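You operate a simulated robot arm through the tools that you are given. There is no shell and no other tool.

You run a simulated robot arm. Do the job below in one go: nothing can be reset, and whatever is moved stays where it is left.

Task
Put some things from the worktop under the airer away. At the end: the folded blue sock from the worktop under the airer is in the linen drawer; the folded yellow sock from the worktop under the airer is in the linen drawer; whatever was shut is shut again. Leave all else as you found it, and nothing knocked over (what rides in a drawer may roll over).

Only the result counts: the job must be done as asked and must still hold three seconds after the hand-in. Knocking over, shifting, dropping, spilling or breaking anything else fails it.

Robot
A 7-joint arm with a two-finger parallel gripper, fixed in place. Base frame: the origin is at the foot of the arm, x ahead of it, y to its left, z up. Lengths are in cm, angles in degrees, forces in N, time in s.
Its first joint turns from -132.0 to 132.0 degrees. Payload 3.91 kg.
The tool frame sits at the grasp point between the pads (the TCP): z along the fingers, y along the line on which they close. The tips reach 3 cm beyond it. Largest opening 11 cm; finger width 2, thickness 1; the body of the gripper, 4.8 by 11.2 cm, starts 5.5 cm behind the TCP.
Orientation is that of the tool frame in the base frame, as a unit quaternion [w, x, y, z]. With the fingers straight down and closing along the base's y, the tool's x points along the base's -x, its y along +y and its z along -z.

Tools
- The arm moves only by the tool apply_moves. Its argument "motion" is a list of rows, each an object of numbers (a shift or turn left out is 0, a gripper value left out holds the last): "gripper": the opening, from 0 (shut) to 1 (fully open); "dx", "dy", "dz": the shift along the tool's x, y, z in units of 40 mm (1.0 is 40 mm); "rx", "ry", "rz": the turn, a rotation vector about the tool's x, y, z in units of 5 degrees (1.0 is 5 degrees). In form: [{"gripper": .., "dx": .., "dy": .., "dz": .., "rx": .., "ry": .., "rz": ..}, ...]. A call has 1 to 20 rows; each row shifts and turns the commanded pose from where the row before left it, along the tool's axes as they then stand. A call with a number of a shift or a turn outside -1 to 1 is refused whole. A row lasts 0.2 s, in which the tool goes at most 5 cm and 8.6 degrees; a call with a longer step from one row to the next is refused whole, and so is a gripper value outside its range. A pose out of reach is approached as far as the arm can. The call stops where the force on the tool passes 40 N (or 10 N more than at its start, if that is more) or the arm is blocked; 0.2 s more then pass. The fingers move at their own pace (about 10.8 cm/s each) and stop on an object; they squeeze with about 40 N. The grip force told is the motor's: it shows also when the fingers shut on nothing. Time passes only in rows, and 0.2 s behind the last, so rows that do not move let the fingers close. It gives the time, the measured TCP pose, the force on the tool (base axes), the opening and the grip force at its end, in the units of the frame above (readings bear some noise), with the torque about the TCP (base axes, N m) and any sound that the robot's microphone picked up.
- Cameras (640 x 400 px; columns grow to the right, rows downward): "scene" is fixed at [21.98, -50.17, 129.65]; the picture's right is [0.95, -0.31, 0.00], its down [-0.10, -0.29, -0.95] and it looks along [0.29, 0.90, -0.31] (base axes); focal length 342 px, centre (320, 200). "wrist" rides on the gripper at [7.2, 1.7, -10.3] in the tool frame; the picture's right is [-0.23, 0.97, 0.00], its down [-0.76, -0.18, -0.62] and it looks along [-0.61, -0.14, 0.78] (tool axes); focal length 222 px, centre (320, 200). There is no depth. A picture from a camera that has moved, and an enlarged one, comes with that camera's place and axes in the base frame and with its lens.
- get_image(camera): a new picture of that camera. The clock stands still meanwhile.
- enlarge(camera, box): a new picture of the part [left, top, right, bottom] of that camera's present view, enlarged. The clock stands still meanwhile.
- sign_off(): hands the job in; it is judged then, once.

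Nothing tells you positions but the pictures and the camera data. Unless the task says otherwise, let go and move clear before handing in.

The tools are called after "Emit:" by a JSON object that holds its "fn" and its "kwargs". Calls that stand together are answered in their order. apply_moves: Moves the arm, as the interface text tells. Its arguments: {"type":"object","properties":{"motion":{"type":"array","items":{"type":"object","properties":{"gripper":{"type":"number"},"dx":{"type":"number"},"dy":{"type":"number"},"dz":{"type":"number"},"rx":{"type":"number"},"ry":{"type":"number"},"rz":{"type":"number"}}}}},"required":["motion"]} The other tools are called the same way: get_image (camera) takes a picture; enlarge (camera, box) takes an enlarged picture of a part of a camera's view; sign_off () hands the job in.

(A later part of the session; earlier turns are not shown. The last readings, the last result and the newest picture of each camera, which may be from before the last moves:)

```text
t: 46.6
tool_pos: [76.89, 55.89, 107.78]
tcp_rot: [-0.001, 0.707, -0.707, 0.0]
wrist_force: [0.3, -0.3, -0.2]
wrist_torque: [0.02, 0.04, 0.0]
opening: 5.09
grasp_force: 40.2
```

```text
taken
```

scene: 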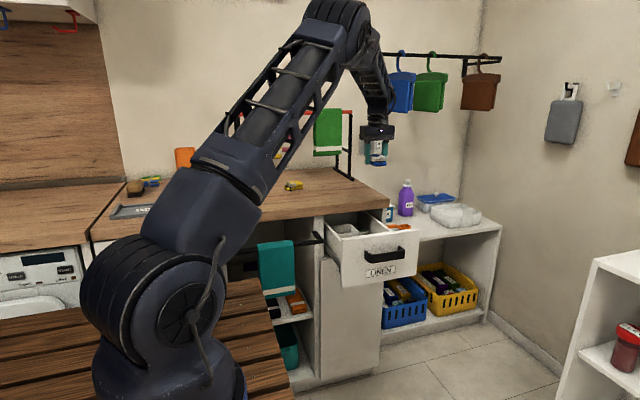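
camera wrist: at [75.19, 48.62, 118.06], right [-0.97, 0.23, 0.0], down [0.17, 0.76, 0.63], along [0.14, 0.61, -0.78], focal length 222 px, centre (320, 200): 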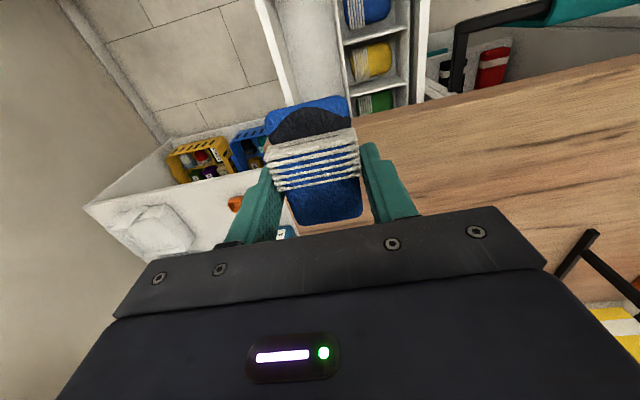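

I'll zoom on the lane edges to centre the sock before lowering.

Emit:
{"fn": "enlarge", "kwargs": {"camera": "wrist", "box": [230, 0, 440, 130]}}

Emit:
{"fn": "enlarge", "kwargs": {"camera": "scene", "box": [310, 110, 430, 290]}}

```text
3.05 times, centred on (335, 65) of wrist
camera zoom: at [75.19, 48.62, 118.06], right [-0.97, 0.23, 0.0], down [0.17, 0.76, 0.63], along [0.14, 0.61, -0.78], focal length 677 px, centre (274, 611)
```

zoom: 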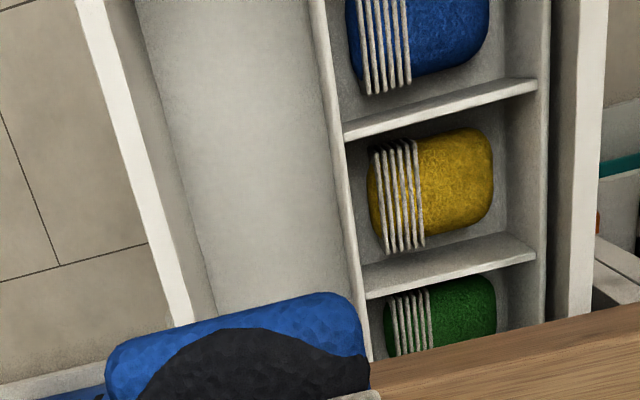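

```text
2.22 times, centred on (370, 200) of scene
camera zoom: at [21.98, -50.17, 129.65], right [0.95, -0.31, 0.0], down [-0.1, -0.29, -0.95], along [0.29, 0.9, -0.31], focal length 760 px, centre (209, 200)
```

zoom: 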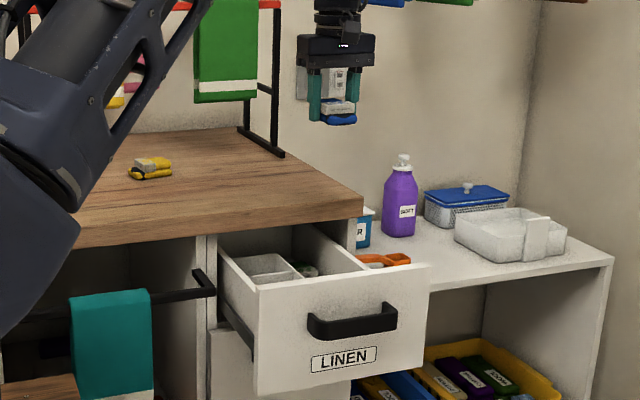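

The lane spans x≈73.0–81.4, so centre is 77.2. I'll shift to y≈54.6 to clear the worktop edge and lower to just above the drawer.

Emit:
{"fn": "apply_moves", "kwargs": {"motion": [{"dx": 0.33, "dy": -0.08}, {"dz": 0.6}, {"dz": 0.6}, {"dz": 0.6}, {"dz": 0.6}, {"dz": 0.6}, {"dz": 0.6}, {}]}}

Emit:
{"fn": "get_image", "kwargs": {"camera": "wrist"}}

Emit:
{"fn": "enlarge", "kwargs": {"camera": "scene", "box": [310, 150, 430, 290]}}

```text
t: 48.5
tool_pos: [77.26, 54.62, 93.31]
tcp_rot: [0.002, -0.707, 0.707, 0.001]
wrist_force: [-0.1, -0.2, -0.1]
wrist_torque: [0.05, 0.0, -0.01]
opening: 5.09
grasp_force: 40.0
```

```text
taken
camera wrist: at [75.61, 47.36, 103.65], right [-0.97, 0.23, 0.0], down [0.18, 0.76, 0.63], along [0.14, 0.61, -0.78], focal length 222 px, centre (320, 200)
```

wrist: 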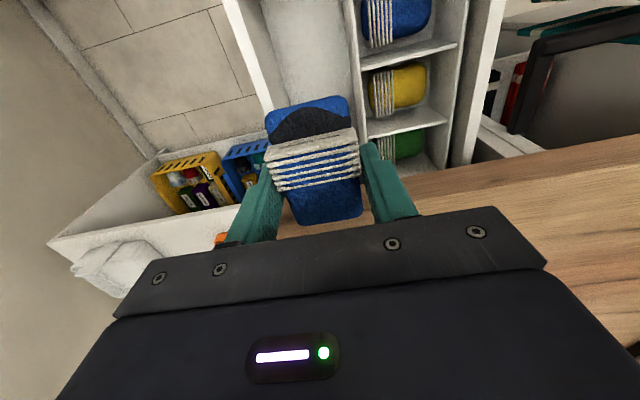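

```text
2.86 times, centred on (370, 220) of scene
camera zoom: at [21.98, -50.17, 129.65], right [0.95, -0.31, 0.0], down [-0.1, -0.29, -0.95], along [0.29, 0.9, -0.31], focal length 977 px, centre (177, 143)
```

zoom: 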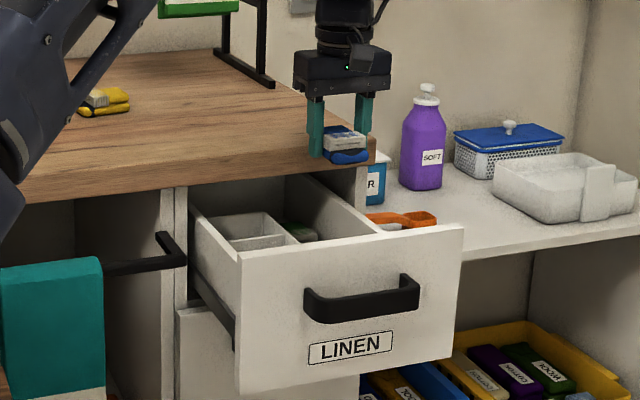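

The sock's far end is close to the worktop edge, so I'll shift 0.6 cm toward the front and then lower into the lane.

Emit:
{"fn": "apply_moves", "kwargs": {"motion": [{"dx": 0.15}, {"dz": 0.5}, {"dz": 0.5}, {"dz": 0.5}, {"dz": 0.5}, {"dz": 0.5}, {}]}}

Emit:
{"fn": "get_image", "kwargs": {"camera": "wrist"}}

Emit:
{"fn": "enlarge", "kwargs": {"camera": "scene", "box": [310, 150, 430, 290]}}

```text
t: 50.0
tool_pos: [77.36, 54.02, 83.28]
tcp_rot: [0.002, -0.707, 0.707, 0.001]
wrist_force: [-0.1, -0.1, -0.9]
wrist_torque: [-0.02, -0.01, 0.03]
opening: 5.09
grasp_force: 40.2
```

```text
taken
camera wrist: at [75.65, 46.71, 93.62], right [-0.97, 0.23, 0.0], down [0.18, 0.76, 0.63], along [0.14, 0.61, -0.78], focal length 222 px, centre (320, 200)
```

wrist: 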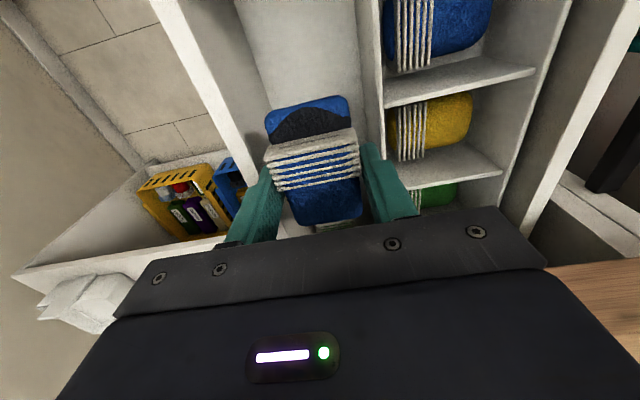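

```text
2.86 times, centred on (370, 220) of scene
camera zoom: at [21.98, -50.17, 129.65], right [0.95, -0.31, 0.0], down [-0.1, -0.29, -0.95], along [0.29, 0.9, -0.31], focal length 977 px, centre (177, 143)
```

zoom: 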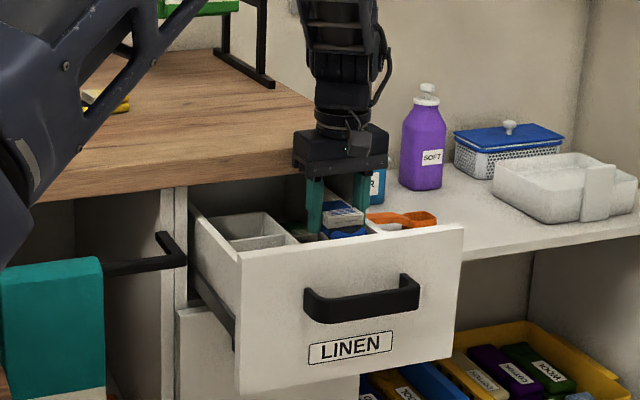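

The sock is dropping neatly between the tray and the right wall. I'll lower 4 cm more and check before release.

Emit:
{"fn": "apply_moves", "kwargs": {"motion": [{"dz": 0.25}, {"dz": 0.25}, {"dz": 0.25}, {"dz": 0.25}, {}]}}

Emit:
{"fn": "get_image", "kwargs": {"camera": "wrist"}}

Emit:
{"fn": "enlarge", "kwargs": {"camera": "scene", "box": [310, 150, 430, 290]}}

```text
t: 51.2
tool_pos: [77.32, 54.07, 79.33]
tcp_rot: [0.002, -0.707, 0.707, 0.001]
wrist_force: [0.2, 0.0, -0.9]
wrist_torque: [-0.01, -0.01, -0.04]
opening: 5.09
grasp_force: 39.7
```

```text
taken
camera wrist: at [75.64, 46.8, 89.6], right [-0.97, 0.23, 0.0], down [0.18, 0.76, 0.63], along [0.14, 0.61, -0.78], focal length 222 px, centre (320, 200)
```

wrist: 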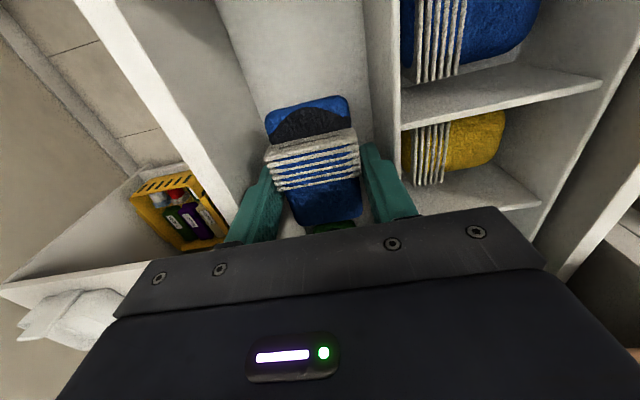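

```text
2.86 times, centred on (370, 220) of scene
camera zoom: at [21.98, -50.17, 129.65], right [0.95, -0.31, 0.0], down [-0.1, -0.29, -0.95], along [0.29, 0.9, -0.31], focal length 977 px, centre (177, 143)
```

zoom: 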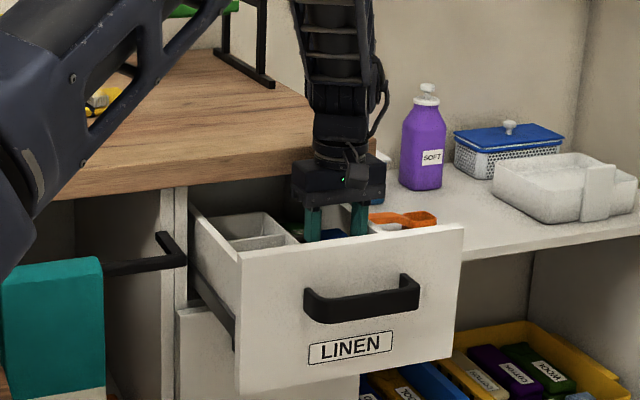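

Clearances look fine, and the green sock is ~3 cm beyond. I'll lower 1 cm more and open slightly to release.

Emit:
{"fn": "apply_moves", "kwargs": {"motion": [{"dz": 0.15}, {"dz": 0.12}, {}, {"gripper": 0.5}, {"gripper": 0.54}, {}, {}, {}]}}

Emit:
{"fn": "get_image", "kwargs": {"camera": "wrist"}}

```text
t: 53.0
tool_pos: [77.24, 54.2, 78.35]
tcp_rot: [0.002, -0.707, 0.707, 0.0]
wrist_force: [-4.8, 0.5, 1.4]
wrist_torque: [0.03, -0.04, 0.02]
opening: 5.67
grasp_force: 0.0
```

```text
taken
camera wrist: at [75.59, 46.8, 88.56], right [-0.97, 0.23, 0.0], down [0.18, 0.76, 0.63], along [0.14, 0.61, -0.78], focal length 222 px, centre (320, 200)
```

wrist: 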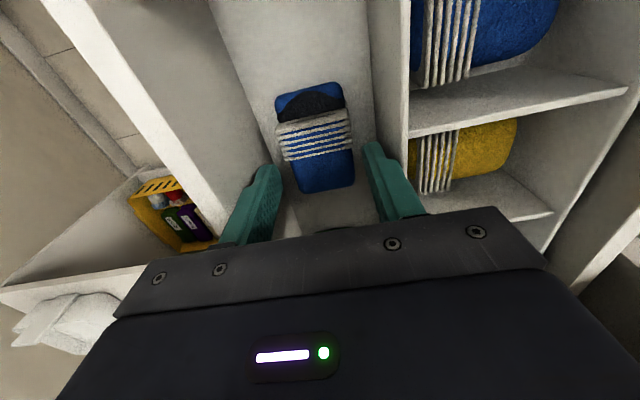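

The blue sock lies flat in the lane (y≈49–56). To leave comfortable room for the yellow one, I'll raise, step forward, close the fingers, and nudge blue back about 2 cm.

Emit:
{"fn": "apply_moves", "kwargs": {"motion": [{"dz": -0.3}, {"dz": -0.5}, {"dz": -0.6}, {"dz": -0.6}, {"dx": 0.5, "gripper": 0.3}, {"dx": 0.5, "gripper": 0}, {"dx": 0.5}, {"dx": 0.4}, {}]}}

Emit:
{"fn": "get_image", "kwargs": {"camera": "wrist"}}

Emit:
{"fn": "enlarge", "kwargs": {"camera": "scene", "box": [310, 150, 430, 290]}}

```text
t: 55.0
tool_pos: [77.26, 46.46, 86.25]
tcp_rot: [0.002, -0.707, 0.707, 0.001]
wrist_force: [-0.6, 0.0, 0.2]
wrist_torque: [-0.02, 0.01, 0.04]
opening: 0.0
grasp_force: 38.4
```

```text
taken
camera wrist: at [75.62, 39.12, 96.49], right [-0.97, 0.23, 0.0], down [0.18, 0.76, 0.63], along [0.14, 0.61, -0.78], focal length 222 px, centre (320, 200)
```

wrist: 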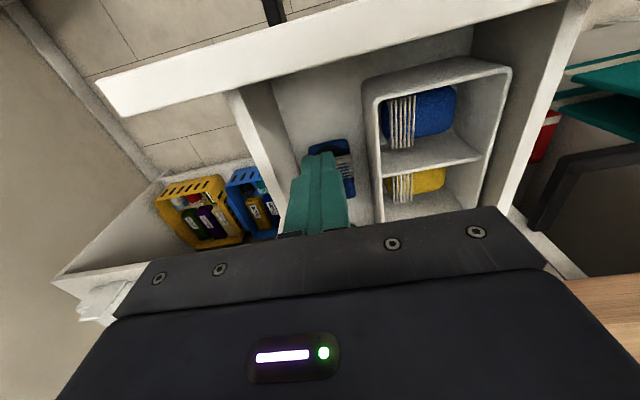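

```text
2.86 times, centred on (370, 220) of scene
camera zoom: at [21.98, -50.17, 129.65], right [0.95, -0.31, 0.0], down [-0.1, -0.29, -0.95], along [0.29, 0.9, -0.31], focal length 977 px, centre (177, 143)
```

zoom: 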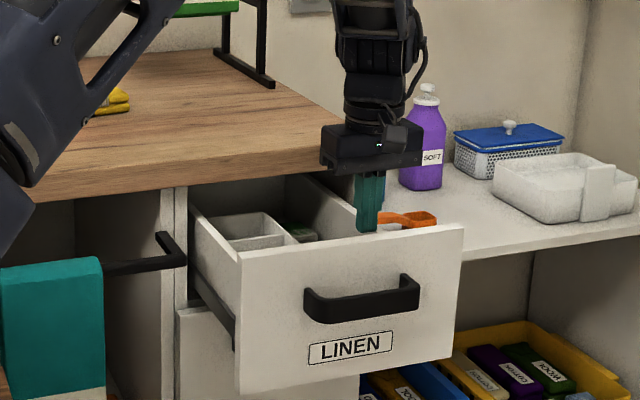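

The sock's near end is at y≈48.7, just behind the closed fingers. I'll lower and nudge it back gently.

Emit:
{"fn": "apply_moves", "kwargs": {"motion": [{"dz": 0.5}, {"dz": 0.5}, {"dz": 0.5}, {"dz": 0.5}, {"dz": 0.15}, {"dx": -0.2}, {"dx": -0.2}, {"dx": -0.2}, {"dx": -0.2}, {"dx": -0.2}, {}]}}

Emit:
{"fn": "get_image", "kwargs": {"camera": "wrist"}}

```text
t: 57.5
tool_pos: [77.28, 50.47, 77.64]
tcp_rot: [-0.002, 0.707, -0.707, -0.001]
wrist_force: [-0.9, 0.7, 2.1]
wrist_torque: [0.01, 0.0, 0.0]
opening: 0.0
grasp_force: 37.8
```

```text
taken
camera wrist: at [75.66, 43.16, 87.93], right [-0.97, 0.23, 0.0], down [0.18, 0.76, 0.63], along [0.14, 0.61, -0.78], focal length 222 px, centre (320, 200)
```

wrist: 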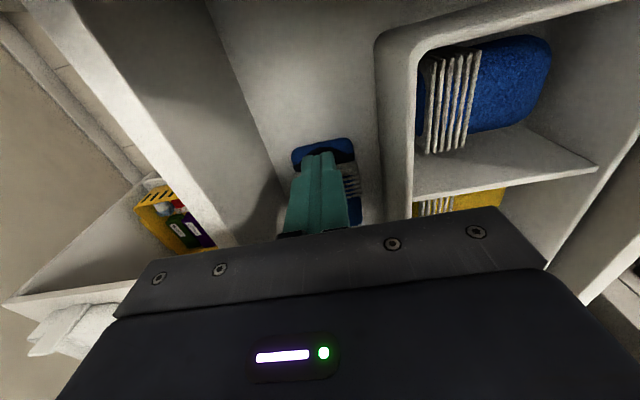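

The tips passed over the sock's thin toe. I'll back off, go 0.8 cm lower, and push again.

Emit:
{"fn": "apply_moves", "kwargs": {"motion": [{"dx": 0.3}, {"dx": 0.4}, {"dx": 0.35}, {"dz": 0.1}, {"dz": 0.1}, {}]}}

Emit:
{"fn": "get_image", "kwargs": {"camera": "wrist"}}

```text
t: 58.6
tool_pos: [77.39, 46.56, 77.56]
tcp_rot: [-0.007, 0.707, -0.707, 0.0]
wrist_force: [-2.0, 1.0, 13.3]
wrist_torque: [0.14, 0.05, 0.04]
opening: 0.0
grasp_force: 38.0
stopped in row 5: the force on the tool passed its limit at 47 N (the readings are from after the stop); the commanded pose is now the measured one
```

```text
taken
camera wrist: at [75.7, 39.17, 87.82], right [-0.97, 0.23, -0.01], down [0.17, 0.76, 0.63], along [0.15, 0.61, -0.77], focal length 222 px, centre (320, 200)
```

wrist: 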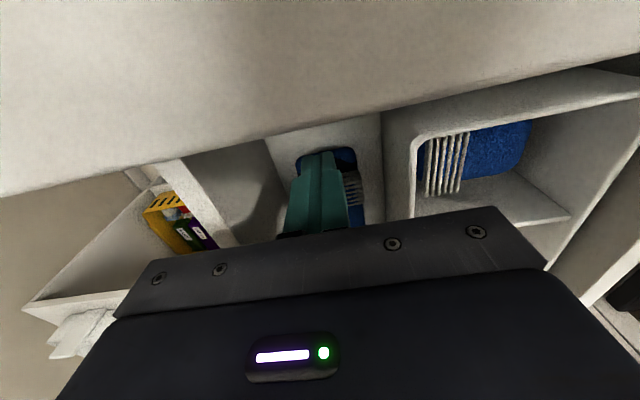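

The fingertips are resting on the sock's toe and dragged it forward (now y≈45.5–52.5). I'll ease the pressure and push +y against the thicker part, then lift straight up.

Emit:
{"fn": "apply_moves", "kwargs": {"motion": [{"dz": -0.05}, {"dx": -0.2}, {"dx": -0.2}, {"dx": -0.2}, {"dx": -0.2}, {"dx": -0.2}, {}]}}

Emit:
{"fn": "get_image", "kwargs": {"camera": "wrist"}}

```text
t: 60.2
tool_pos: [77.45, 50.64, 77.65]
tcp_rot: [0.006, -0.707, 0.707, 0.001]
wrist_force: [0.6, -0.2, -0.2]
wrist_torque: [0.01, 0.03, 0.0]
opening: 0.0
grasp_force: 37.6
```

```text
taken
camera wrist: at [75.66, 43.25, 87.96], right [-0.97, 0.23, 0.0], down [0.17, 0.76, 0.63], along [0.15, 0.61, -0.78], focal length 222 px, centre (320, 200)
```

wrist: 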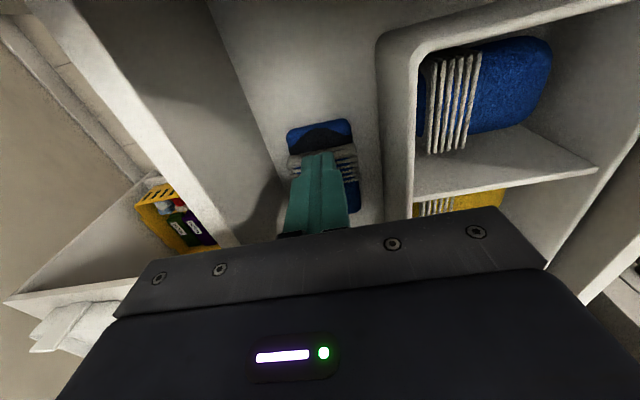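

The tips slid over the sock's top, so it's thinner than I assumed; the drawer itself hasn't moved. I'll press very lightly on it and drag it back a few cm.

Emit:
{"fn": "apply_moves", "kwargs": {"motion": [{"dx": -0.1, "dz": 0.05}, {"dz": 0.03}, {"dx": -0.15}, {"dx": -0.15}, {"dx": -0.15}, {}]}}

Emit:
{"fn": "get_image", "kwargs": {"camera": "wrist"}}

```text
t: 61.6
tool_pos: [77.55, 52.69, 77.61]
tcp_rot: [-0.007, 0.707, -0.707, -0.001]
wrist_force: [3.2, -0.3, 34.3]
wrist_torque: [-0.07, -0.11, -0.05]
opening: 0.0
grasp_force: 37.9
```

```text
taken
camera wrist: at [75.65, 45.28, 87.8], right [-0.97, 0.23, -0.01], down [0.17, 0.76, 0.63], along [0.15, 0.61, -0.77], focal length 222 px, centre (320, 200)
```

wrist: 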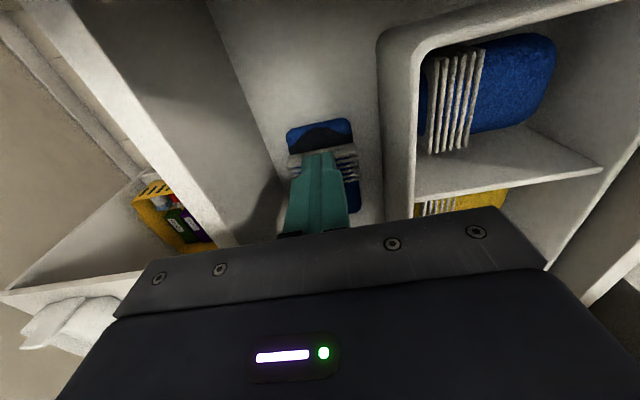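

The gripper body was actually bearing on the drawer's right wall and slid the drawer ~2 cm, so I'll stop nudging. I'll lift straight up and look.

Emit:
{"fn": "apply_moves", "kwargs": {"motion": [{"dz": -0.1}, {"dz": -0.3}, {"dz": -0.5}, {"dz": -0.8}, {"dz": -0.8}, {"dz": -0.8}, {"dz": -0.8}, {"dz": -0.8}, {"dz": -0.8, "gripper": 1}, {"dx": -0.2}, {}]}}

Emit:
{"fn": "get_image", "kwargs": {"camera": "wrist"}}

Emit:
{"fn": "enlarge", "kwargs": {"camera": "scene", "box": [310, 150, 430, 290]}}

```text
t: 64.0
tool_pos: [77.19, 53.23, 100.11]
tcp_rot: [0.006, -0.707, 0.708, 0.001]
wrist_force: [0.5, 0.2, 0.5]
wrist_torque: [0.01, 0.0, 0.0]
opening: 11.01
grasp_force: 0.1
```

```text
taken
camera wrist: at [75.51, 45.84, 110.4], right [-0.97, 0.23, 0.0], down [0.17, 0.76, 0.63], along [0.15, 0.61, -0.78], focal length 222 px, centre (320, 200)
```

wrist: 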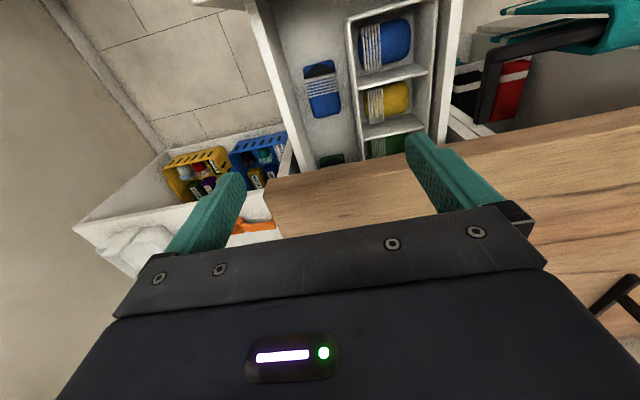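

```text
2.86 times, centred on (370, 220) of scene
camera zoom: at [21.98, -50.17, 129.65], right [0.95, -0.31, 0.0], down [-0.1, -0.29, -0.95], along [0.29, 0.9, -0.31], focal length 977 px, centre (177, 143)
```

zoom: 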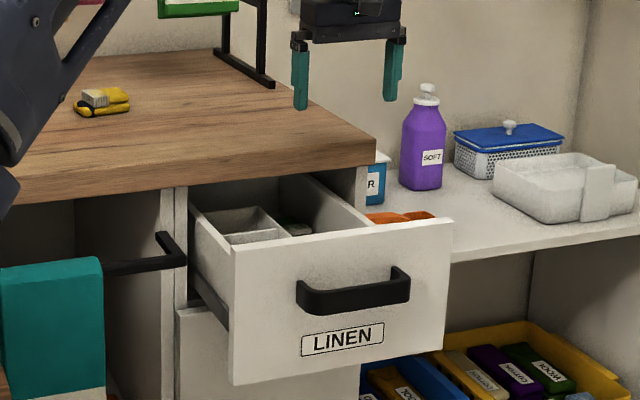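

The blue sock lies flat in the lane at y≈50–57, and the drawer is still ~18 cm open, which is enough. Next I'll rise and travel over the yellow sock with the camera on the near side.

Emit:
{"fn": "apply_moves", "kwargs": {"motion": [{"dz": -0.9}, {"dz": -0.9}, {"dz": -0.8}, {"dx": -0.8, "dy": 0.6}, {"dx": -0.8, "dy": 0.6}, {"dx": -0.8, "dy": 0.6}, {"dx": -0.8, "dy": 0.6}, {"dx": -0.8, "dy": 0.6}, {"dx": -0.8, "dy": 0.6}, {"dx": -0.8, "dy": 0.6}, {"dx": -0.8, "dy": 0.6}, {"dx": -0.8, "dy": 0.6}, {}]}}

Emit:
{"fn": "get_image", "kwargs": {"camera": "wrist"}}

Emit:
{"fn": "get_image", "kwargs": {"camera": "scene"}}

```text
t: 66.8
tool_pos: [55.84, 81.89, 110.82]
tcp_rot: [0.006, -0.707, 0.708, 0.001]
wrist_force: [-0.3, 0.5, 0.2]
wrist_torque: [0.02, -0.01, 0.03]
opening: 10.98
grasp_force: 0.2
```

```text
taken
camera wrist: at [54.14, 74.57, 121.02], right [-0.97, 0.23, 0.0], down [0.17, 0.76, 0.63], along [0.15, 0.61, -0.78], focal length 222 px, centre (320, 200)
```

wrist: 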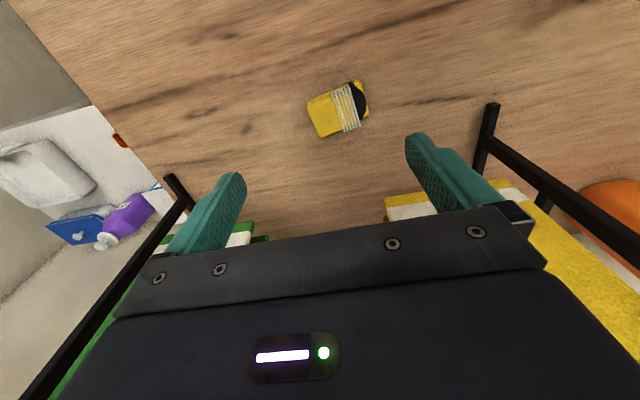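

```text
taken
```

scene: 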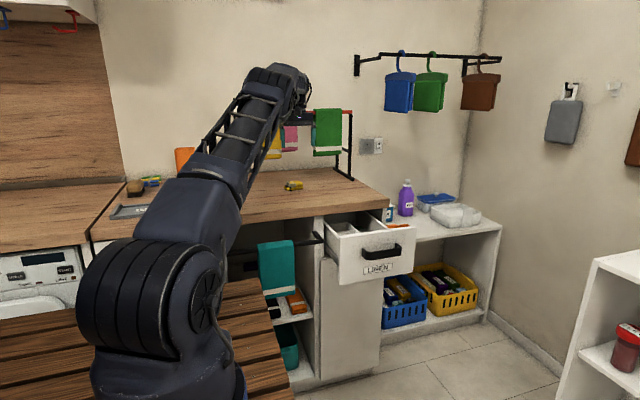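

The yellow sock is in view near (54, 84). Zooming for its corners and the towel clearance.

Emit:
{"fn": "enlarge", "kwargs": {"camera": "wrist", "box": [260, 60, 420, 160]}}

Emit:
{"fn": "enlarge", "kwargs": {"camera": "scene", "box": [230, 60, 390, 200]}}

```text
4.00 times, centred on (340, 110) of wrist
camera zoom: at [54.14, 74.57, 121.02], right [-0.97, 0.23, 0.0], down [0.17, 0.76, 0.63], along [0.15, 0.61, -0.78], focal length 888 px, centre (240, 560)
```

zoom: 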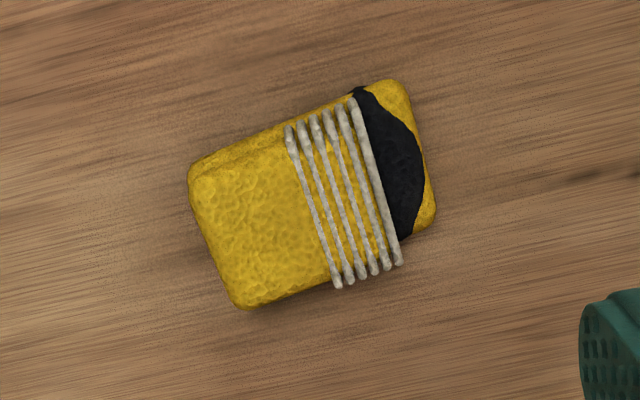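

```text
2.86 times, centred on (310, 130) of scene
camera zoom: at [21.98, -50.17, 129.65], right [0.95, -0.31, 0.0], down [-0.1, -0.29, -0.95], along [0.29, 0.9, -0.31], focal length 977 px, centre (349, 400)
```

zoom: 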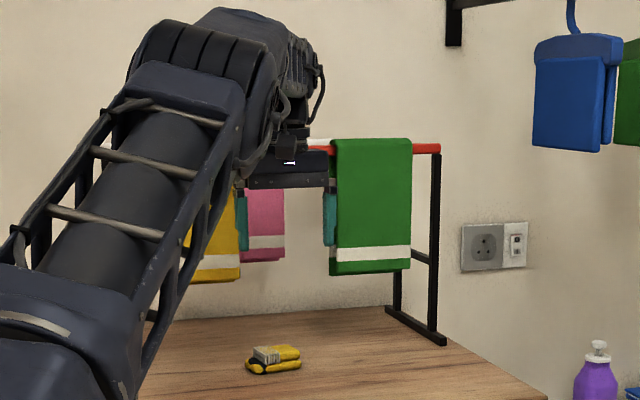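

The yellow sock is centred near (53.8, 83.8), also turned ~8°, and the yellow towel (y≥92.5, above z≈100) leaves room. I'll centre over it and turn so the fingers close across its width, at a reduced opening.

Emit:
{"fn": "apply_moves", "kwargs": {"motion": [{"dx": -0.48, "dy": 0.51, "gripper": 0.75}, {"rz": 1}, {"rz": 1}, {"rz": 1}, {"rz": 1}, {"rz": 1}, {"rz": 1}, {"rz": 1}, {"rz": 1}, {"rz": 1}, {"rz": 1}, {"rz": 1}, {"rz": 1}, {"rz": 1}, {"rz": 1}, {"rz": 1}, {"rz": 1}, {"rz": 0.4}, {}]}}

Emit:
{"fn": "get_image", "kwargs": {"camera": "wrist"}}

Emit:
{"fn": "enlarge", "kwargs": {"camera": "scene", "box": [230, 60, 390, 200]}}

```text
t: 70.8
tool_pos: [53.54, 84.02, 110.72]
tcp_rot: [0.003, -0.069, 0.998, 0.004]
wrist_force: [-0.1, -0.6, 0.3]
wrist_torque: [-0.01, 0.0, 0.01]
opening: 8.26
grasp_force: 0.0
```

```text
taken
camera wrist: at [46.12, 84.5, 120.97], right [0.09, 1.0, 0.01], down [0.77, -0.08, 0.63], along [0.63, -0.05, -0.78], focal length 222 px, centre (320, 200)
```

wrist: 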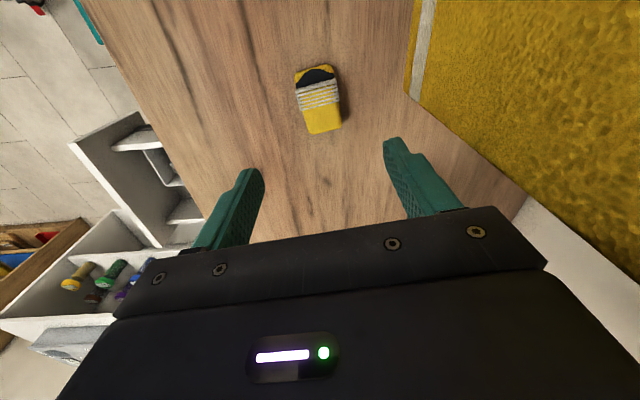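

```text
2.86 times, centred on (310, 130) of scene
camera zoom: at [21.98, -50.17, 129.65], right [0.95, -0.31, 0.0], down [-0.1, -0.29, -0.95], along [0.29, 0.9, -0.31], focal length 977 px, centre (349, 400)
```

zoom: 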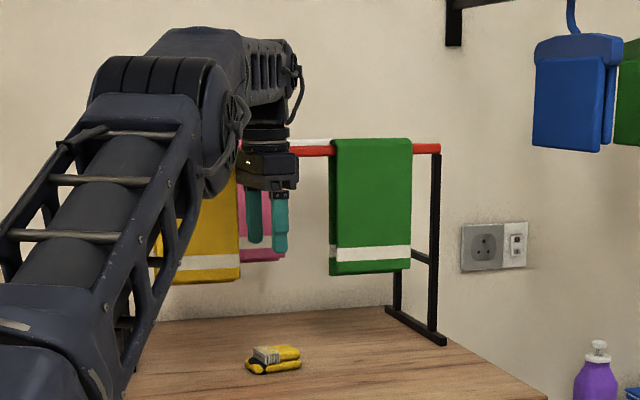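

Aligned over the yellow sock, with the towel at y≥92 clear of the gripper. I'll descend partway and check.

Emit:
{"fn": "apply_moves", "kwargs": {"motion": [{"dx": -0.1, "dz": 0.4}, {"dz": 0.6}, {"dz": 0.6}, {"dz": 0.6}, {"dz": 0.6}, {"dz": 0.4}, {}]}}

Emit:
{"fn": "get_image", "kwargs": {"camera": "wrist"}}

Emit:
{"fn": "enlarge", "kwargs": {"camera": "scene", "box": [230, 80, 390, 200]}}

```text
t: 72.4
tool_pos: [54.14, 83.93, 97.92]
tcp_rot: [0.003, -0.069, 0.998, 0.005]
wrist_force: [0.4, -0.1, -0.4]
wrist_torque: [0.0, 0.0, 0.02]
opening: 8.27
grasp_force: 0.2
```

```text
taken
camera wrist: at [46.64, 84.54, 108.18], right [0.09, 1.0, 0.01], down [0.77, -0.08, 0.63], along [0.63, -0.05, -0.78], focal length 222 px, centre (320, 200)
```

wrist: 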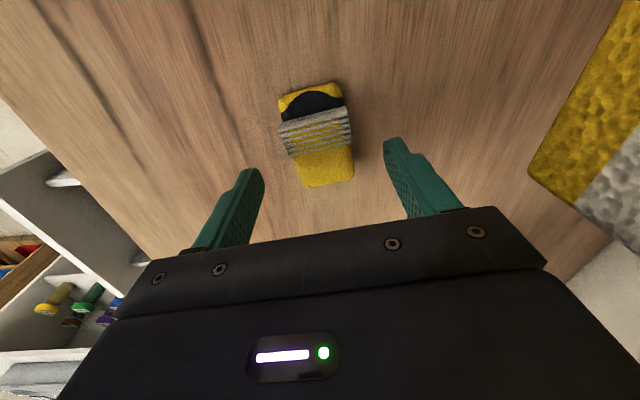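

```text
3.33 times, centred on (310, 140) of scene
camera zoom: at [21.98, -50.17, 129.65], right [0.95, -0.31, 0.0], down [-0.1, -0.29, -0.95], along [0.29, 0.9, -0.31], focal length 1140 px, centre (353, 400)
```

zoom: 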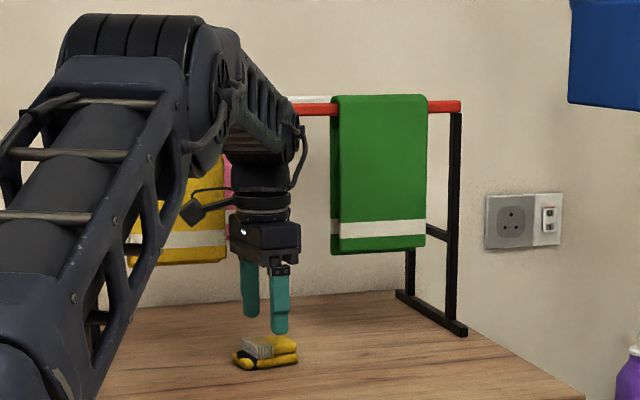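

The sock sits centred between the fingers, just as the blue one did. Descending to grasp height.

Emit:
{"fn": "apply_moves", "kwargs": {"motion": [{"dz": 0.25}, {"dz": 0.25}, {"dz": 0.25}, {"dz": 0.2}, {"dz": 0.15}, {"dz": 0.1}, {}]}}

Emit:
{"fn": "get_image", "kwargs": {"camera": "wrist"}}

Emit:
{"fn": "enlarge", "kwargs": {"camera": "scene", "box": [250, 110, 350, 200]}}

```text
t: 74.0
tool_pos: [54.21, 84.13, 92.98]
tcp_rot: [0.003, -0.07, 0.998, 0.004]
wrist_force: [-0.3, 1.3, -0.6]
wrist_torque: [0.0, 0.01, -0.03]
opening: 8.25
grasp_force: 0.0
```

```text
taken
camera wrist: at [46.68, 84.68, 103.4], right [0.09, 1.0, 0.01], down [0.77, -0.08, 0.63], along [0.63, -0.05, -0.78], focal length 222 px, centre (320, 200)
```

wrist: 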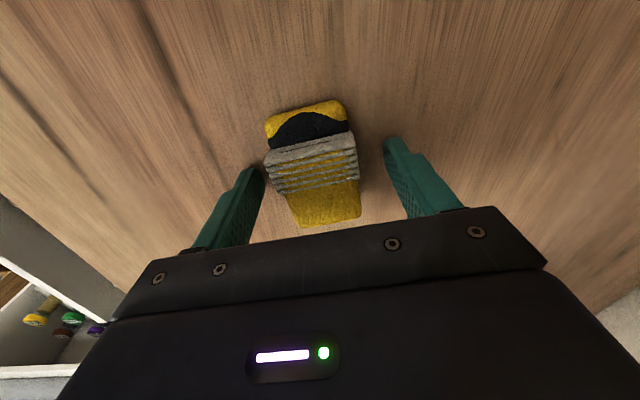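

```text
4.44 times, centred on (300, 155) of scene
camera zoom: at [21.98, -50.17, 129.65], right [0.95, -0.31, 0.0], down [-0.1, -0.29, -0.95], along [0.29, 0.9, -0.31], focal length 1520 px, centre (409, 400)
```

zoom: 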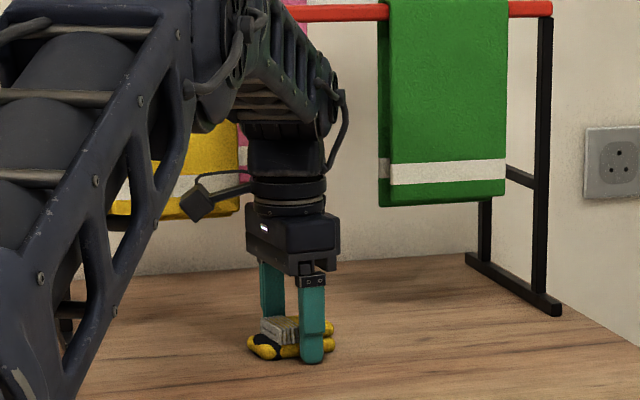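

The fingers straddle the yellow sock at the right height. Closing and lifting.

Emit:
{"fn": "apply_moves", "kwargs": {"motion": [{"gripper": 0.55}, {"gripper": 0.45}, {"gripper": 0.2}, {}, {}, {}]}}

Emit:
{"fn": "apply_moves", "kwargs": {"motion": [{"dz": -0.2}, {"dz": -0.4}, {"dz": -0.7}, {"dz": -0.8}, {"dz": -0.8}, {"dz": -0.8}, {}]}}

Emit:
{"fn": "get_image", "kwargs": {"camera": "wrist"}}

Emit:
{"fn": "get_image", "kwargs": {"camera": "scene"}}

```text
t: 75.4
tool_pos: [54.17, 84.19, 93.12]
tcp_rot: [0.004, -0.07, 0.998, 0.004]
wrist_force: [-1.2, -0.6, 0.6]
wrist_torque: [-0.01, -0.02, 0.03]
opening: 5.08
grasp_force: 40.1
```

```text
t: 77.0
tool_pos: [53.96, 83.86, 107.85]
tcp_rot: [0.003, -0.069, 0.998, 0.004]
wrist_force: [0.8, 0.3, -0.3]
wrist_torque: [0.02, 0.02, 0.0]
opening: 5.09
grasp_force: 39.9
```

```text
taken
camera wrist: at [46.54, 84.41, 118.17], right [0.09, 1.0, 0.01], down [0.77, -0.08, 0.63], along [0.63, -0.05, -0.78], focal length 222 px, centre (320, 200)
```

wrist: 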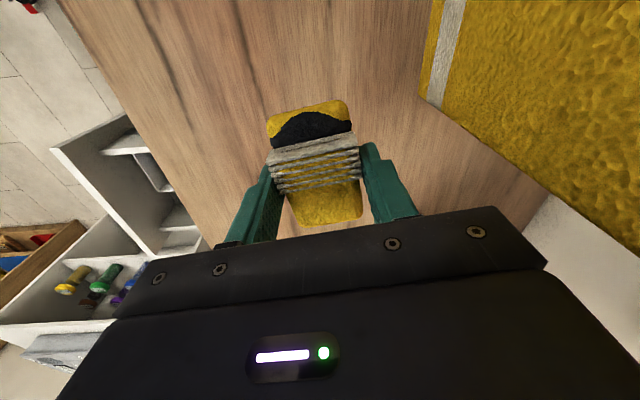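

```text
taken
```

scene: 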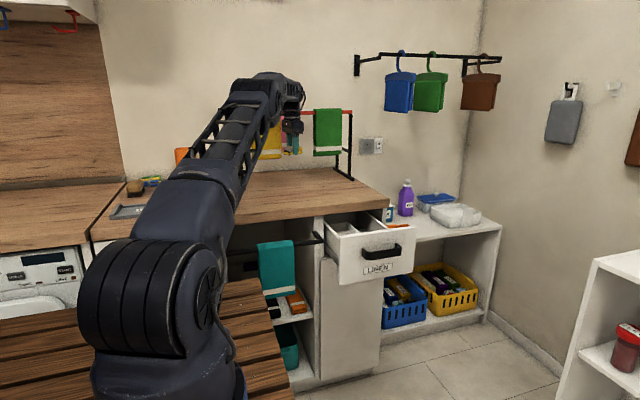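

The yellow sock is held. I'll carry it to above the lane and turn it lengthwise.

Emit:
{"fn": "apply_moves", "kwargs": {"motion": [{"dx": -0.2, "dy": -0.5}, {"dx": -0.44, "dy": -0.87}, {"dx": -0.44, "dy": -0.87}, {"dx": -0.44, "dy": -0.87}, {"dx": -0.44, "dy": -0.87}, {"dx": -0.44, "dy": -0.87}, {"dx": -0.44, "dy": -0.87}, {"dx": -0.44, "dy": -0.87}, {"dx": -0.44, "dy": -0.87}, {"dx": -0.44, "dy": -0.87}, {"dx": -0.4, "dy": -0.87}, {}]}}

Emit:
{"fn": "apply_moves", "kwargs": {"motion": [{"rz": -1}, {"rz": -1}, {"rz": -1}, {"rz": -1}, {"rz": -1}, {"rz": -1}, {"rz": -1}, {"rz": -1}, {"rz": -1}, {"rz": -1}, {"rz": -1}, {"rz": -1}, {"rz": -1}, {"rz": -1}, {"rz": -1}, {"rz": -1}, {"rz": -0.4}, {}]}}

Emit:
{"fn": "get_image", "kwargs": {"camera": "wrist"}}

Emit:
{"fn": "enlarge", "kwargs": {"camera": "wrist", "box": [230, 0, 440, 130]}}

Emit:
{"fn": "get_image", "kwargs": {"camera": "scene"}}

```text
t: 79.6
tool_pos: [77.15, 49.98, 107.79]
tcp_rot: [0.004, -0.069, 0.998, 0.004]
wrist_force: [0.6, -0.6, 0.5]
wrist_torque: [-0.01, 0.0, -0.03]
opening: 5.1
grasp_force: 39.9
```

```text
t: 83.4
tool_pos: [77.19, 50.1, 107.74]
tcp_rot: [-0.005, 0.708, -0.706, -0.001]
wrist_force: [0.5, -0.9, -0.4]
wrist_torque: [0.01, 0.04, -0.01]
opening: 5.1
grasp_force: 40.3
```

```text
taken
camera wrist: at [75.44, 42.75, 117.94], right [-0.97, 0.23, 0.0], down [0.17, 0.76, 0.63], along [0.15, 0.61, -0.78], focal length 222 px, centre (320, 200)
```

wrist: 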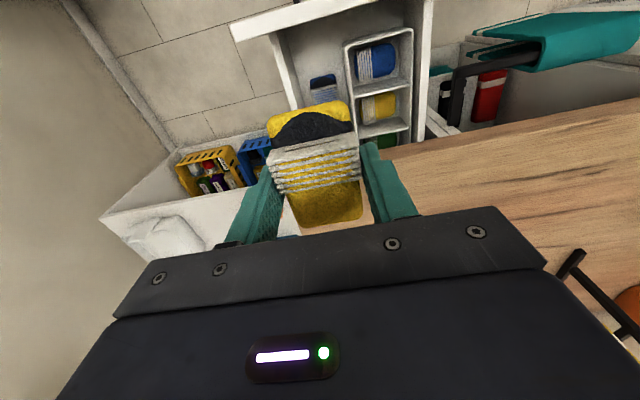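

```text
3.05 times, centred on (335, 65) of wrist
camera zoom: at [75.44, 42.75, 117.94], right [-0.97, 0.23, 0.0], down [0.17, 0.76, 0.63], along [0.15, 0.61, -0.78], focal length 677 px, centre (274, 611)
```

zoom: 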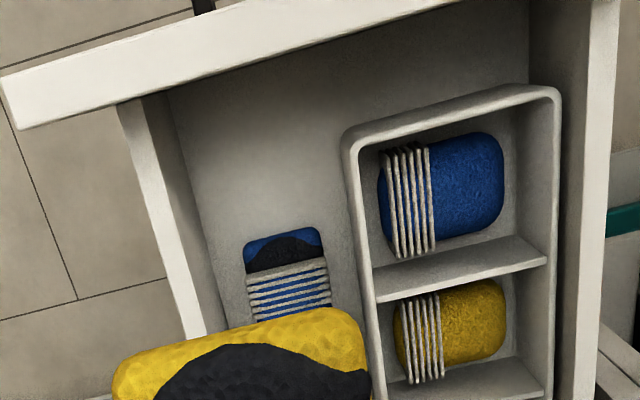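

```text
taken
```

scene: 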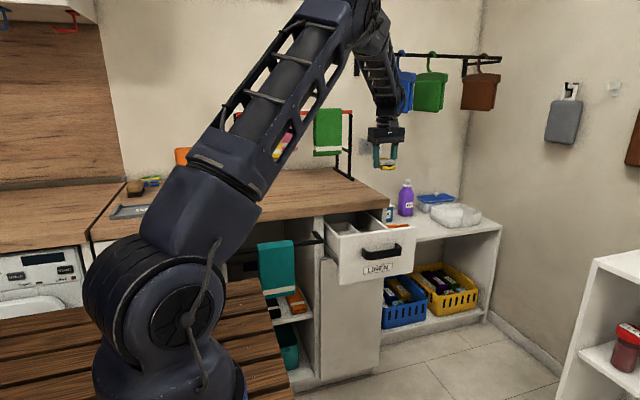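

The view shows the front lip at y≈42.6 and blue's near end at y≈50, with lane centre x≈76.9. I'll shift to y≈47.8 and lower.

Emit:
{"fn": "apply_moves", "kwargs": {"motion": [{"dx": 0.57, "dy": 0.07}, {"dz": 0.7}, {"dz": 0.7}, {"dz": 0.7}, {"dz": 0.7}, {"dz": 0.7}, {"dz": 0.6}, {"dz": 0.5}, {"dz": 0.4}, {}]}}

Emit:
{"fn": "get_image", "kwargs": {"camera": "wrist"}}

Emit:
{"fn": "enlarge", "kwargs": {"camera": "scene", "box": [310, 150, 430, 290]}}

```text
t: 85.6
tool_pos: [77.17, 47.91, 87.83]
tcp_rot: [0.006, -0.707, 0.707, 0.001]
wrist_force: [-0.1, -0.7, 0.1]
wrist_torque: [0.04, 0.0, 0.0]
opening: 5.1
grasp_force: 39.7
```

```text
taken
camera wrist: at [75.37, 40.58, 98.11], right [-0.97, 0.23, 0.0], down [0.17, 0.76, 0.63], along [0.15, 0.61, -0.78], focal length 222 px, centre (320, 200)
```

wrist: 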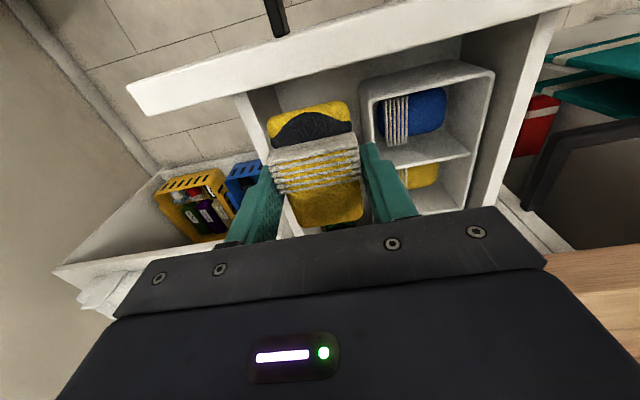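

```text
2.86 times, centred on (370, 220) of scene
camera zoom: at [21.98, -50.17, 129.65], right [0.95, -0.31, 0.0], down [-0.1, -0.29, -0.95], along [0.29, 0.9, -0.31], focal length 977 px, centre (177, 143)
```

zoom: 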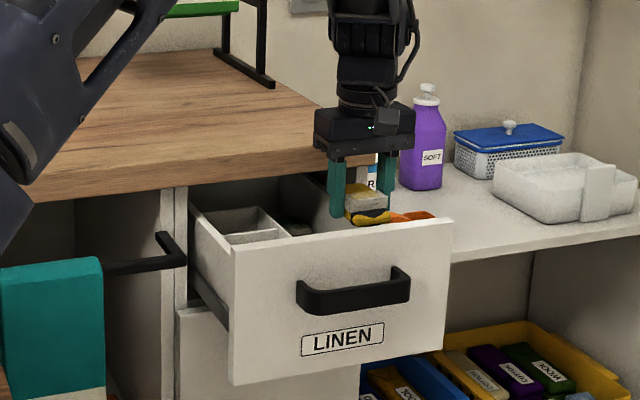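

The sock clears the front lip by about 1.5 cm. I'll shift 0.25 cm left and lower to release height.

Emit:
{"fn": "apply_moves", "kwargs": {"motion": [{"dy": 0.06}, {"dz": 0.4}, {"dz": 0.4}, {"dz": 0.4}, {"dz": 0.4}, {"dz": 0.3}, {"dz": 0.15}, {}]}}

Emit:
{"fn": "get_image", "kwargs": {"camera": "wrist"}}

Emit:
{"fn": "enlarge", "kwargs": {"camera": "scene", "box": [310, 150, 430, 290]}}

```text
t: 87.4
tool_pos: [76.86, 48.09, 79.57]
tcp_rot: [-0.005, 0.707, -0.707, 0.0]
wrist_force: [0.2, 0.0, 0.2]
wrist_torque: [0.02, 0.0, 0.03]
opening: 5.07
grasp_force: 39.5
```

```text
taken
camera wrist: at [75.16, 40.69, 89.8], right [-0.97, 0.23, 0.0], down [0.17, 0.76, 0.63], along [0.15, 0.61, -0.78], focal length 222 px, centre (320, 200)
```

wrist: 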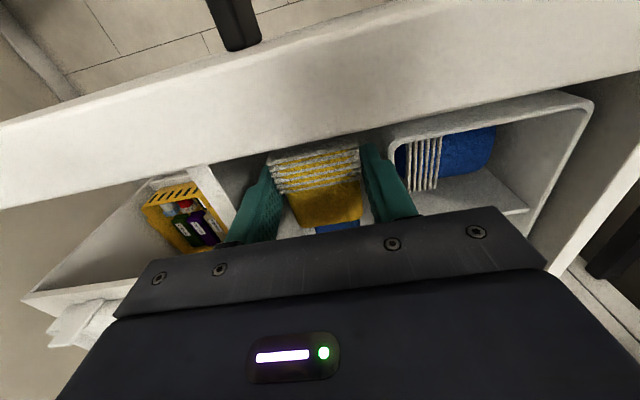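

```text
2.86 times, centred on (370, 220) of scene
camera zoom: at [21.98, -50.17, 129.65], right [0.95, -0.31, 0.0], down [-0.1, -0.29, -0.95], along [0.29, 0.9, -0.31], focal length 977 px, centre (177, 143)
```

zoom: 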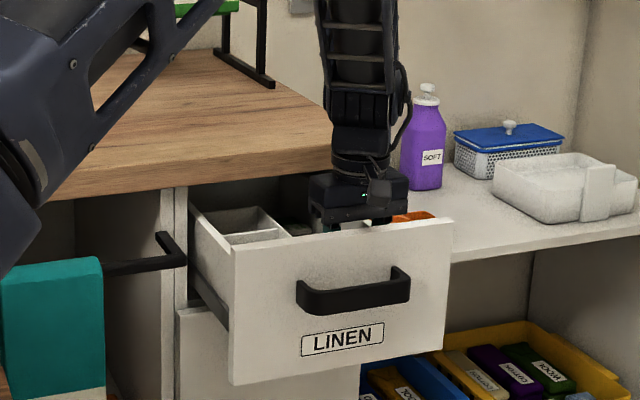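

The yellow sock is inside the drawer with no contact forces. Releasing with a small opening, then lifting.

Emit:
{"fn": "apply_moves", "kwargs": {"motion": [{"gripper": 0.5}, {"gripper": 0.53}, {}, {}, {}, {"dz": -0.3}, {"dz": -0.5}, {"dz": -0.7}, {"dz": -0.8}, {"dz": -0.8}, {"dz": -0.8}, {"dz": -0.8}, {}]}}

Emit:
{"fn": "get_image", "kwargs": {"camera": "wrist"}}

Emit:
{"fn": "enlarge", "kwargs": {"camera": "scene", "box": [310, 150, 430, 290]}}

```text
t: 90.2
tool_pos: [76.73, 47.93, 98.37]
tcp_rot: [-0.006, 0.707, -0.707, 0.0]
wrist_force: [0.1, -0.1, -1.1]
wrist_torque: [0.02, 0.0, 0.02]
opening: 5.81
grasp_force: 0.0
```

```text
taken
camera wrist: at [75.0, 40.58, 108.65], right [-0.97, 0.23, 0.0], down [0.17, 0.76, 0.63], along [0.15, 0.61, -0.78], focal length 222 px, centre (320, 200)
```

wrist: 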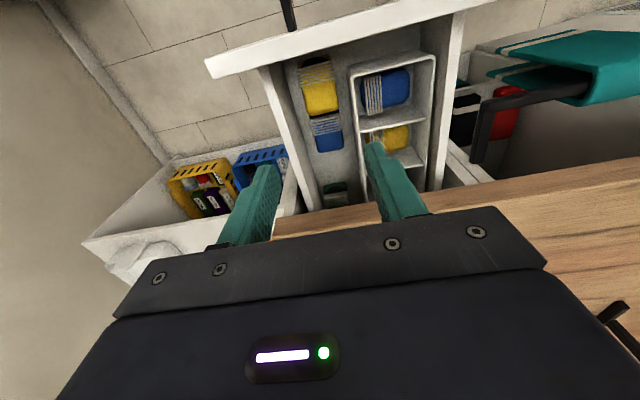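

```text
2.86 times, centred on (370, 220) of scene
camera zoom: at [21.98, -50.17, 129.65], right [0.95, -0.31, 0.0], down [-0.1, -0.29, -0.95], along [0.29, 0.9, -0.31], focal length 977 px, centre (177, 143)
```

zoom: 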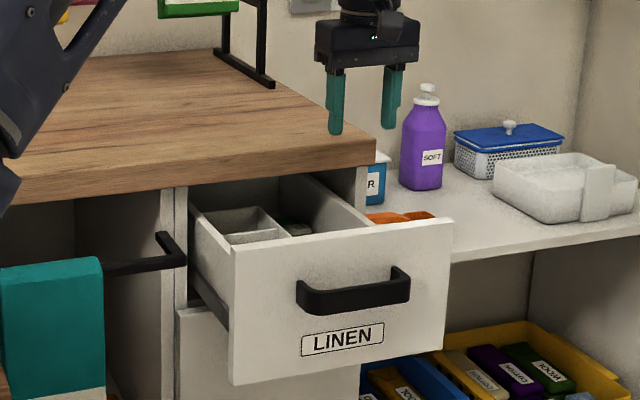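

Both socks lie in the lane, yellow in front and blue behind. Next I'll close the fingers, move in front of the drawer, and lower to handle height to push it shut.

Emit:
{"fn": "apply_moves", "kwargs": {"motion": [{"gripper": 0.2, "dx": 0.6, "dy": 0.15}, {"gripper": 0, "dx": 0.85, "dy": 0.17}, {"dx": 0.85, "dy": 0.17}, {"dx": 0.85, "dy": 0.17}, {"dx": 0.85, "dy": 0.17}, {"dx": 0.85, "dy": 0.17}, {"dx": 0.85, "dy": 0.17}, {}, {"dz": 0.7}, {"dz": 0.8}, {"dz": 0.8}, {"dz": 0.8}, {"dz": 0.8}, {"dz": 0.6}, {}]}}

Emit:
{"fn": "get_image", "kwargs": {"camera": "wrist"}}

Emit:
{"fn": "get_image", "kwargs": {"camera": "scene"}}

```text
t: 93.4
tool_pos: [72.12, 25.08, 80.15]
tcp_rot: [-0.005, 0.707, -0.707, -0.001]
wrist_force: [0.3, 0.3, -0.5]
wrist_torque: [0.0, 0.01, -0.04]
opening: 0.02
grasp_force: 37.8
```

```text
taken
camera wrist: at [70.35, 17.76, 90.33], right [-0.97, 0.23, 0.0], down [0.17, 0.76, 0.63], along [0.15, 0.61, -0.78], focal length 222 px, centre (320, 200)
```

wrist: 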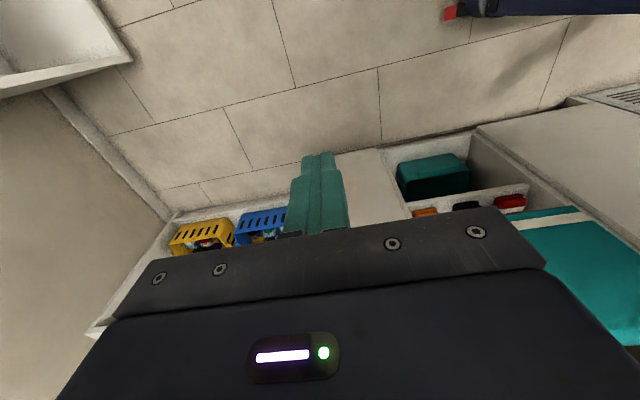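

```text
taken
```

scene: 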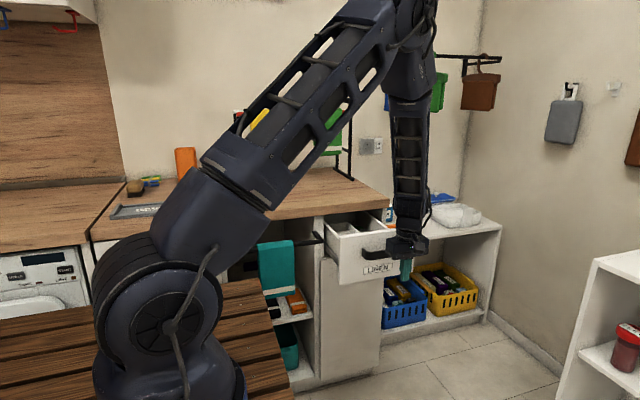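

The closed fingers are in front of the bar at its height. Pushing toward +y slowly.

Emit:
{"fn": "apply_moves", "kwargs": {"motion": [{"dx": -0.5}, {"dx": -0.5}, {"dx": -0.4}, {"dx": -0.3}, {"dx": -0.25}, {"dx": -0.25}, {"dx": -0.25}, {"dx": -0.25}, {"dx": -0.25}, {"dx": -0.25}, {"dx": -0.25}, {"dx": -0.25}, {"dx": -0.25}, {"dx": -0.25}]}}

Emit:
{"fn": "get_image", "kwargs": {"camera": "wrist"}}

Emit:
{"fn": "get_image", "kwargs": {"camera": "scene"}}

```text
t: 96.4
tool_pos: [72.16, 42.06, 80.36]
tcp_rot: [-0.006, 0.707, -0.707, -0.001]
wrist_force: [-0.6, 0.1, 0.1]
wrist_torque: [0.04, 0.02, 0.0]
opening: 0.0
grasp_force: 38.3
```

```text
taken
camera wrist: at [70.41, 34.68, 90.56], right [-0.97, 0.23, 0.0], down [0.17, 0.76, 0.63], along [0.15, 0.61, -0.78], focal length 222 px, centre (320, 200)
```

wrist: 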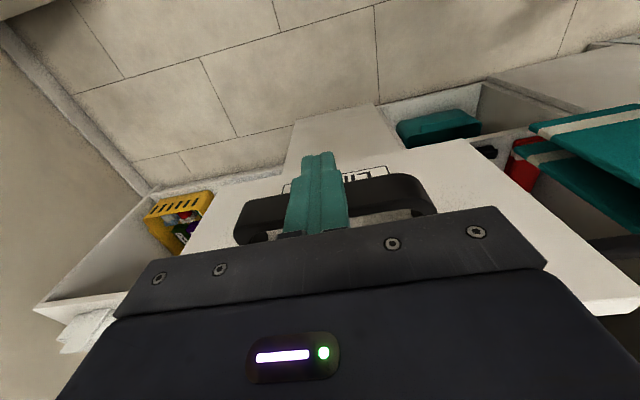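

```text
taken
```

scene: 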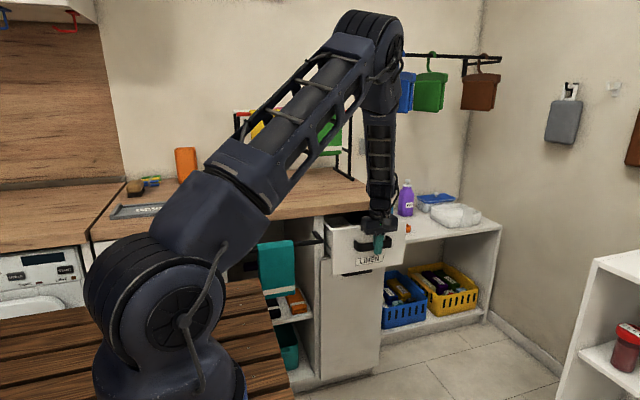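

The fingers are on the bar and the drawer is moving in. Continuing to push until the closed position (TCP y≈55).

Emit:
{"fn": "apply_moves", "kwargs": {"motion": [{"dx": -0.25}, {"dx": -0.25}, {"dx": -0.25}, {"dx": -0.25}, {"dx": -0.25}, {"dx": -0.25}, {"dx": -0.25}, {"dx": -0.25}, {"dx": -0.25}, {"dx": -0.25}]}}

Emit:
{"fn": "get_image", "kwargs": {"camera": "scene"}}

Emit:
{"fn": "get_image", "kwargs": {"camera": "wrist"}}

```text
t: 98.6
tool_pos: [72.15, 51.97, 80.35]
tcp_rot: [0.005, -0.707, 0.707, 0.001]
wrist_force: [-0.9, -1.3, -0.2]
wrist_torque: [-0.01, -0.02, 0.01]
opening: 0.01
grasp_force: 37.5
```

```text
taken
```

scene: 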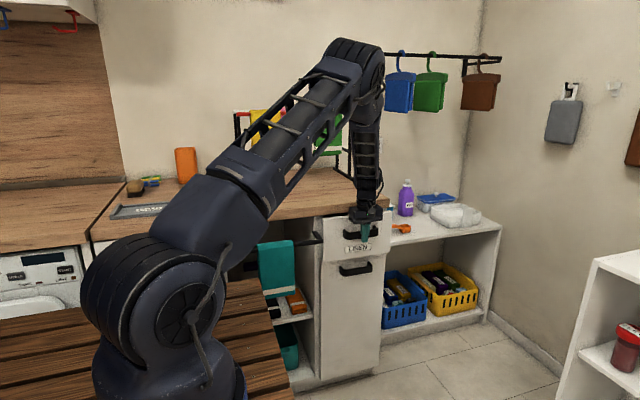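

```text
taken
camera wrist: at [70.33, 44.67, 90.53], right [-0.97, 0.23, 0.0], down [0.17, 0.76, 0.63], along [0.15, 0.61, -0.78], focal length 222 px, centre (320, 200)
```

wrist: 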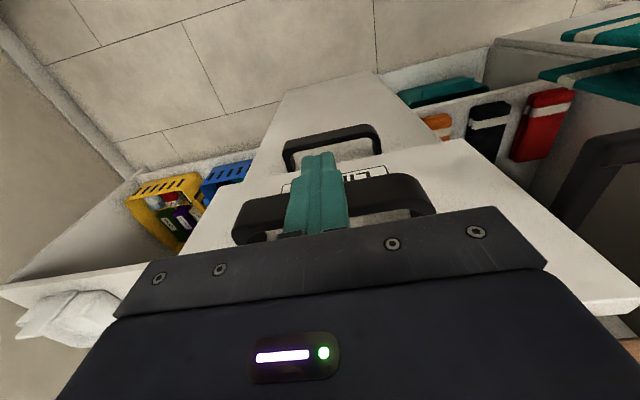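

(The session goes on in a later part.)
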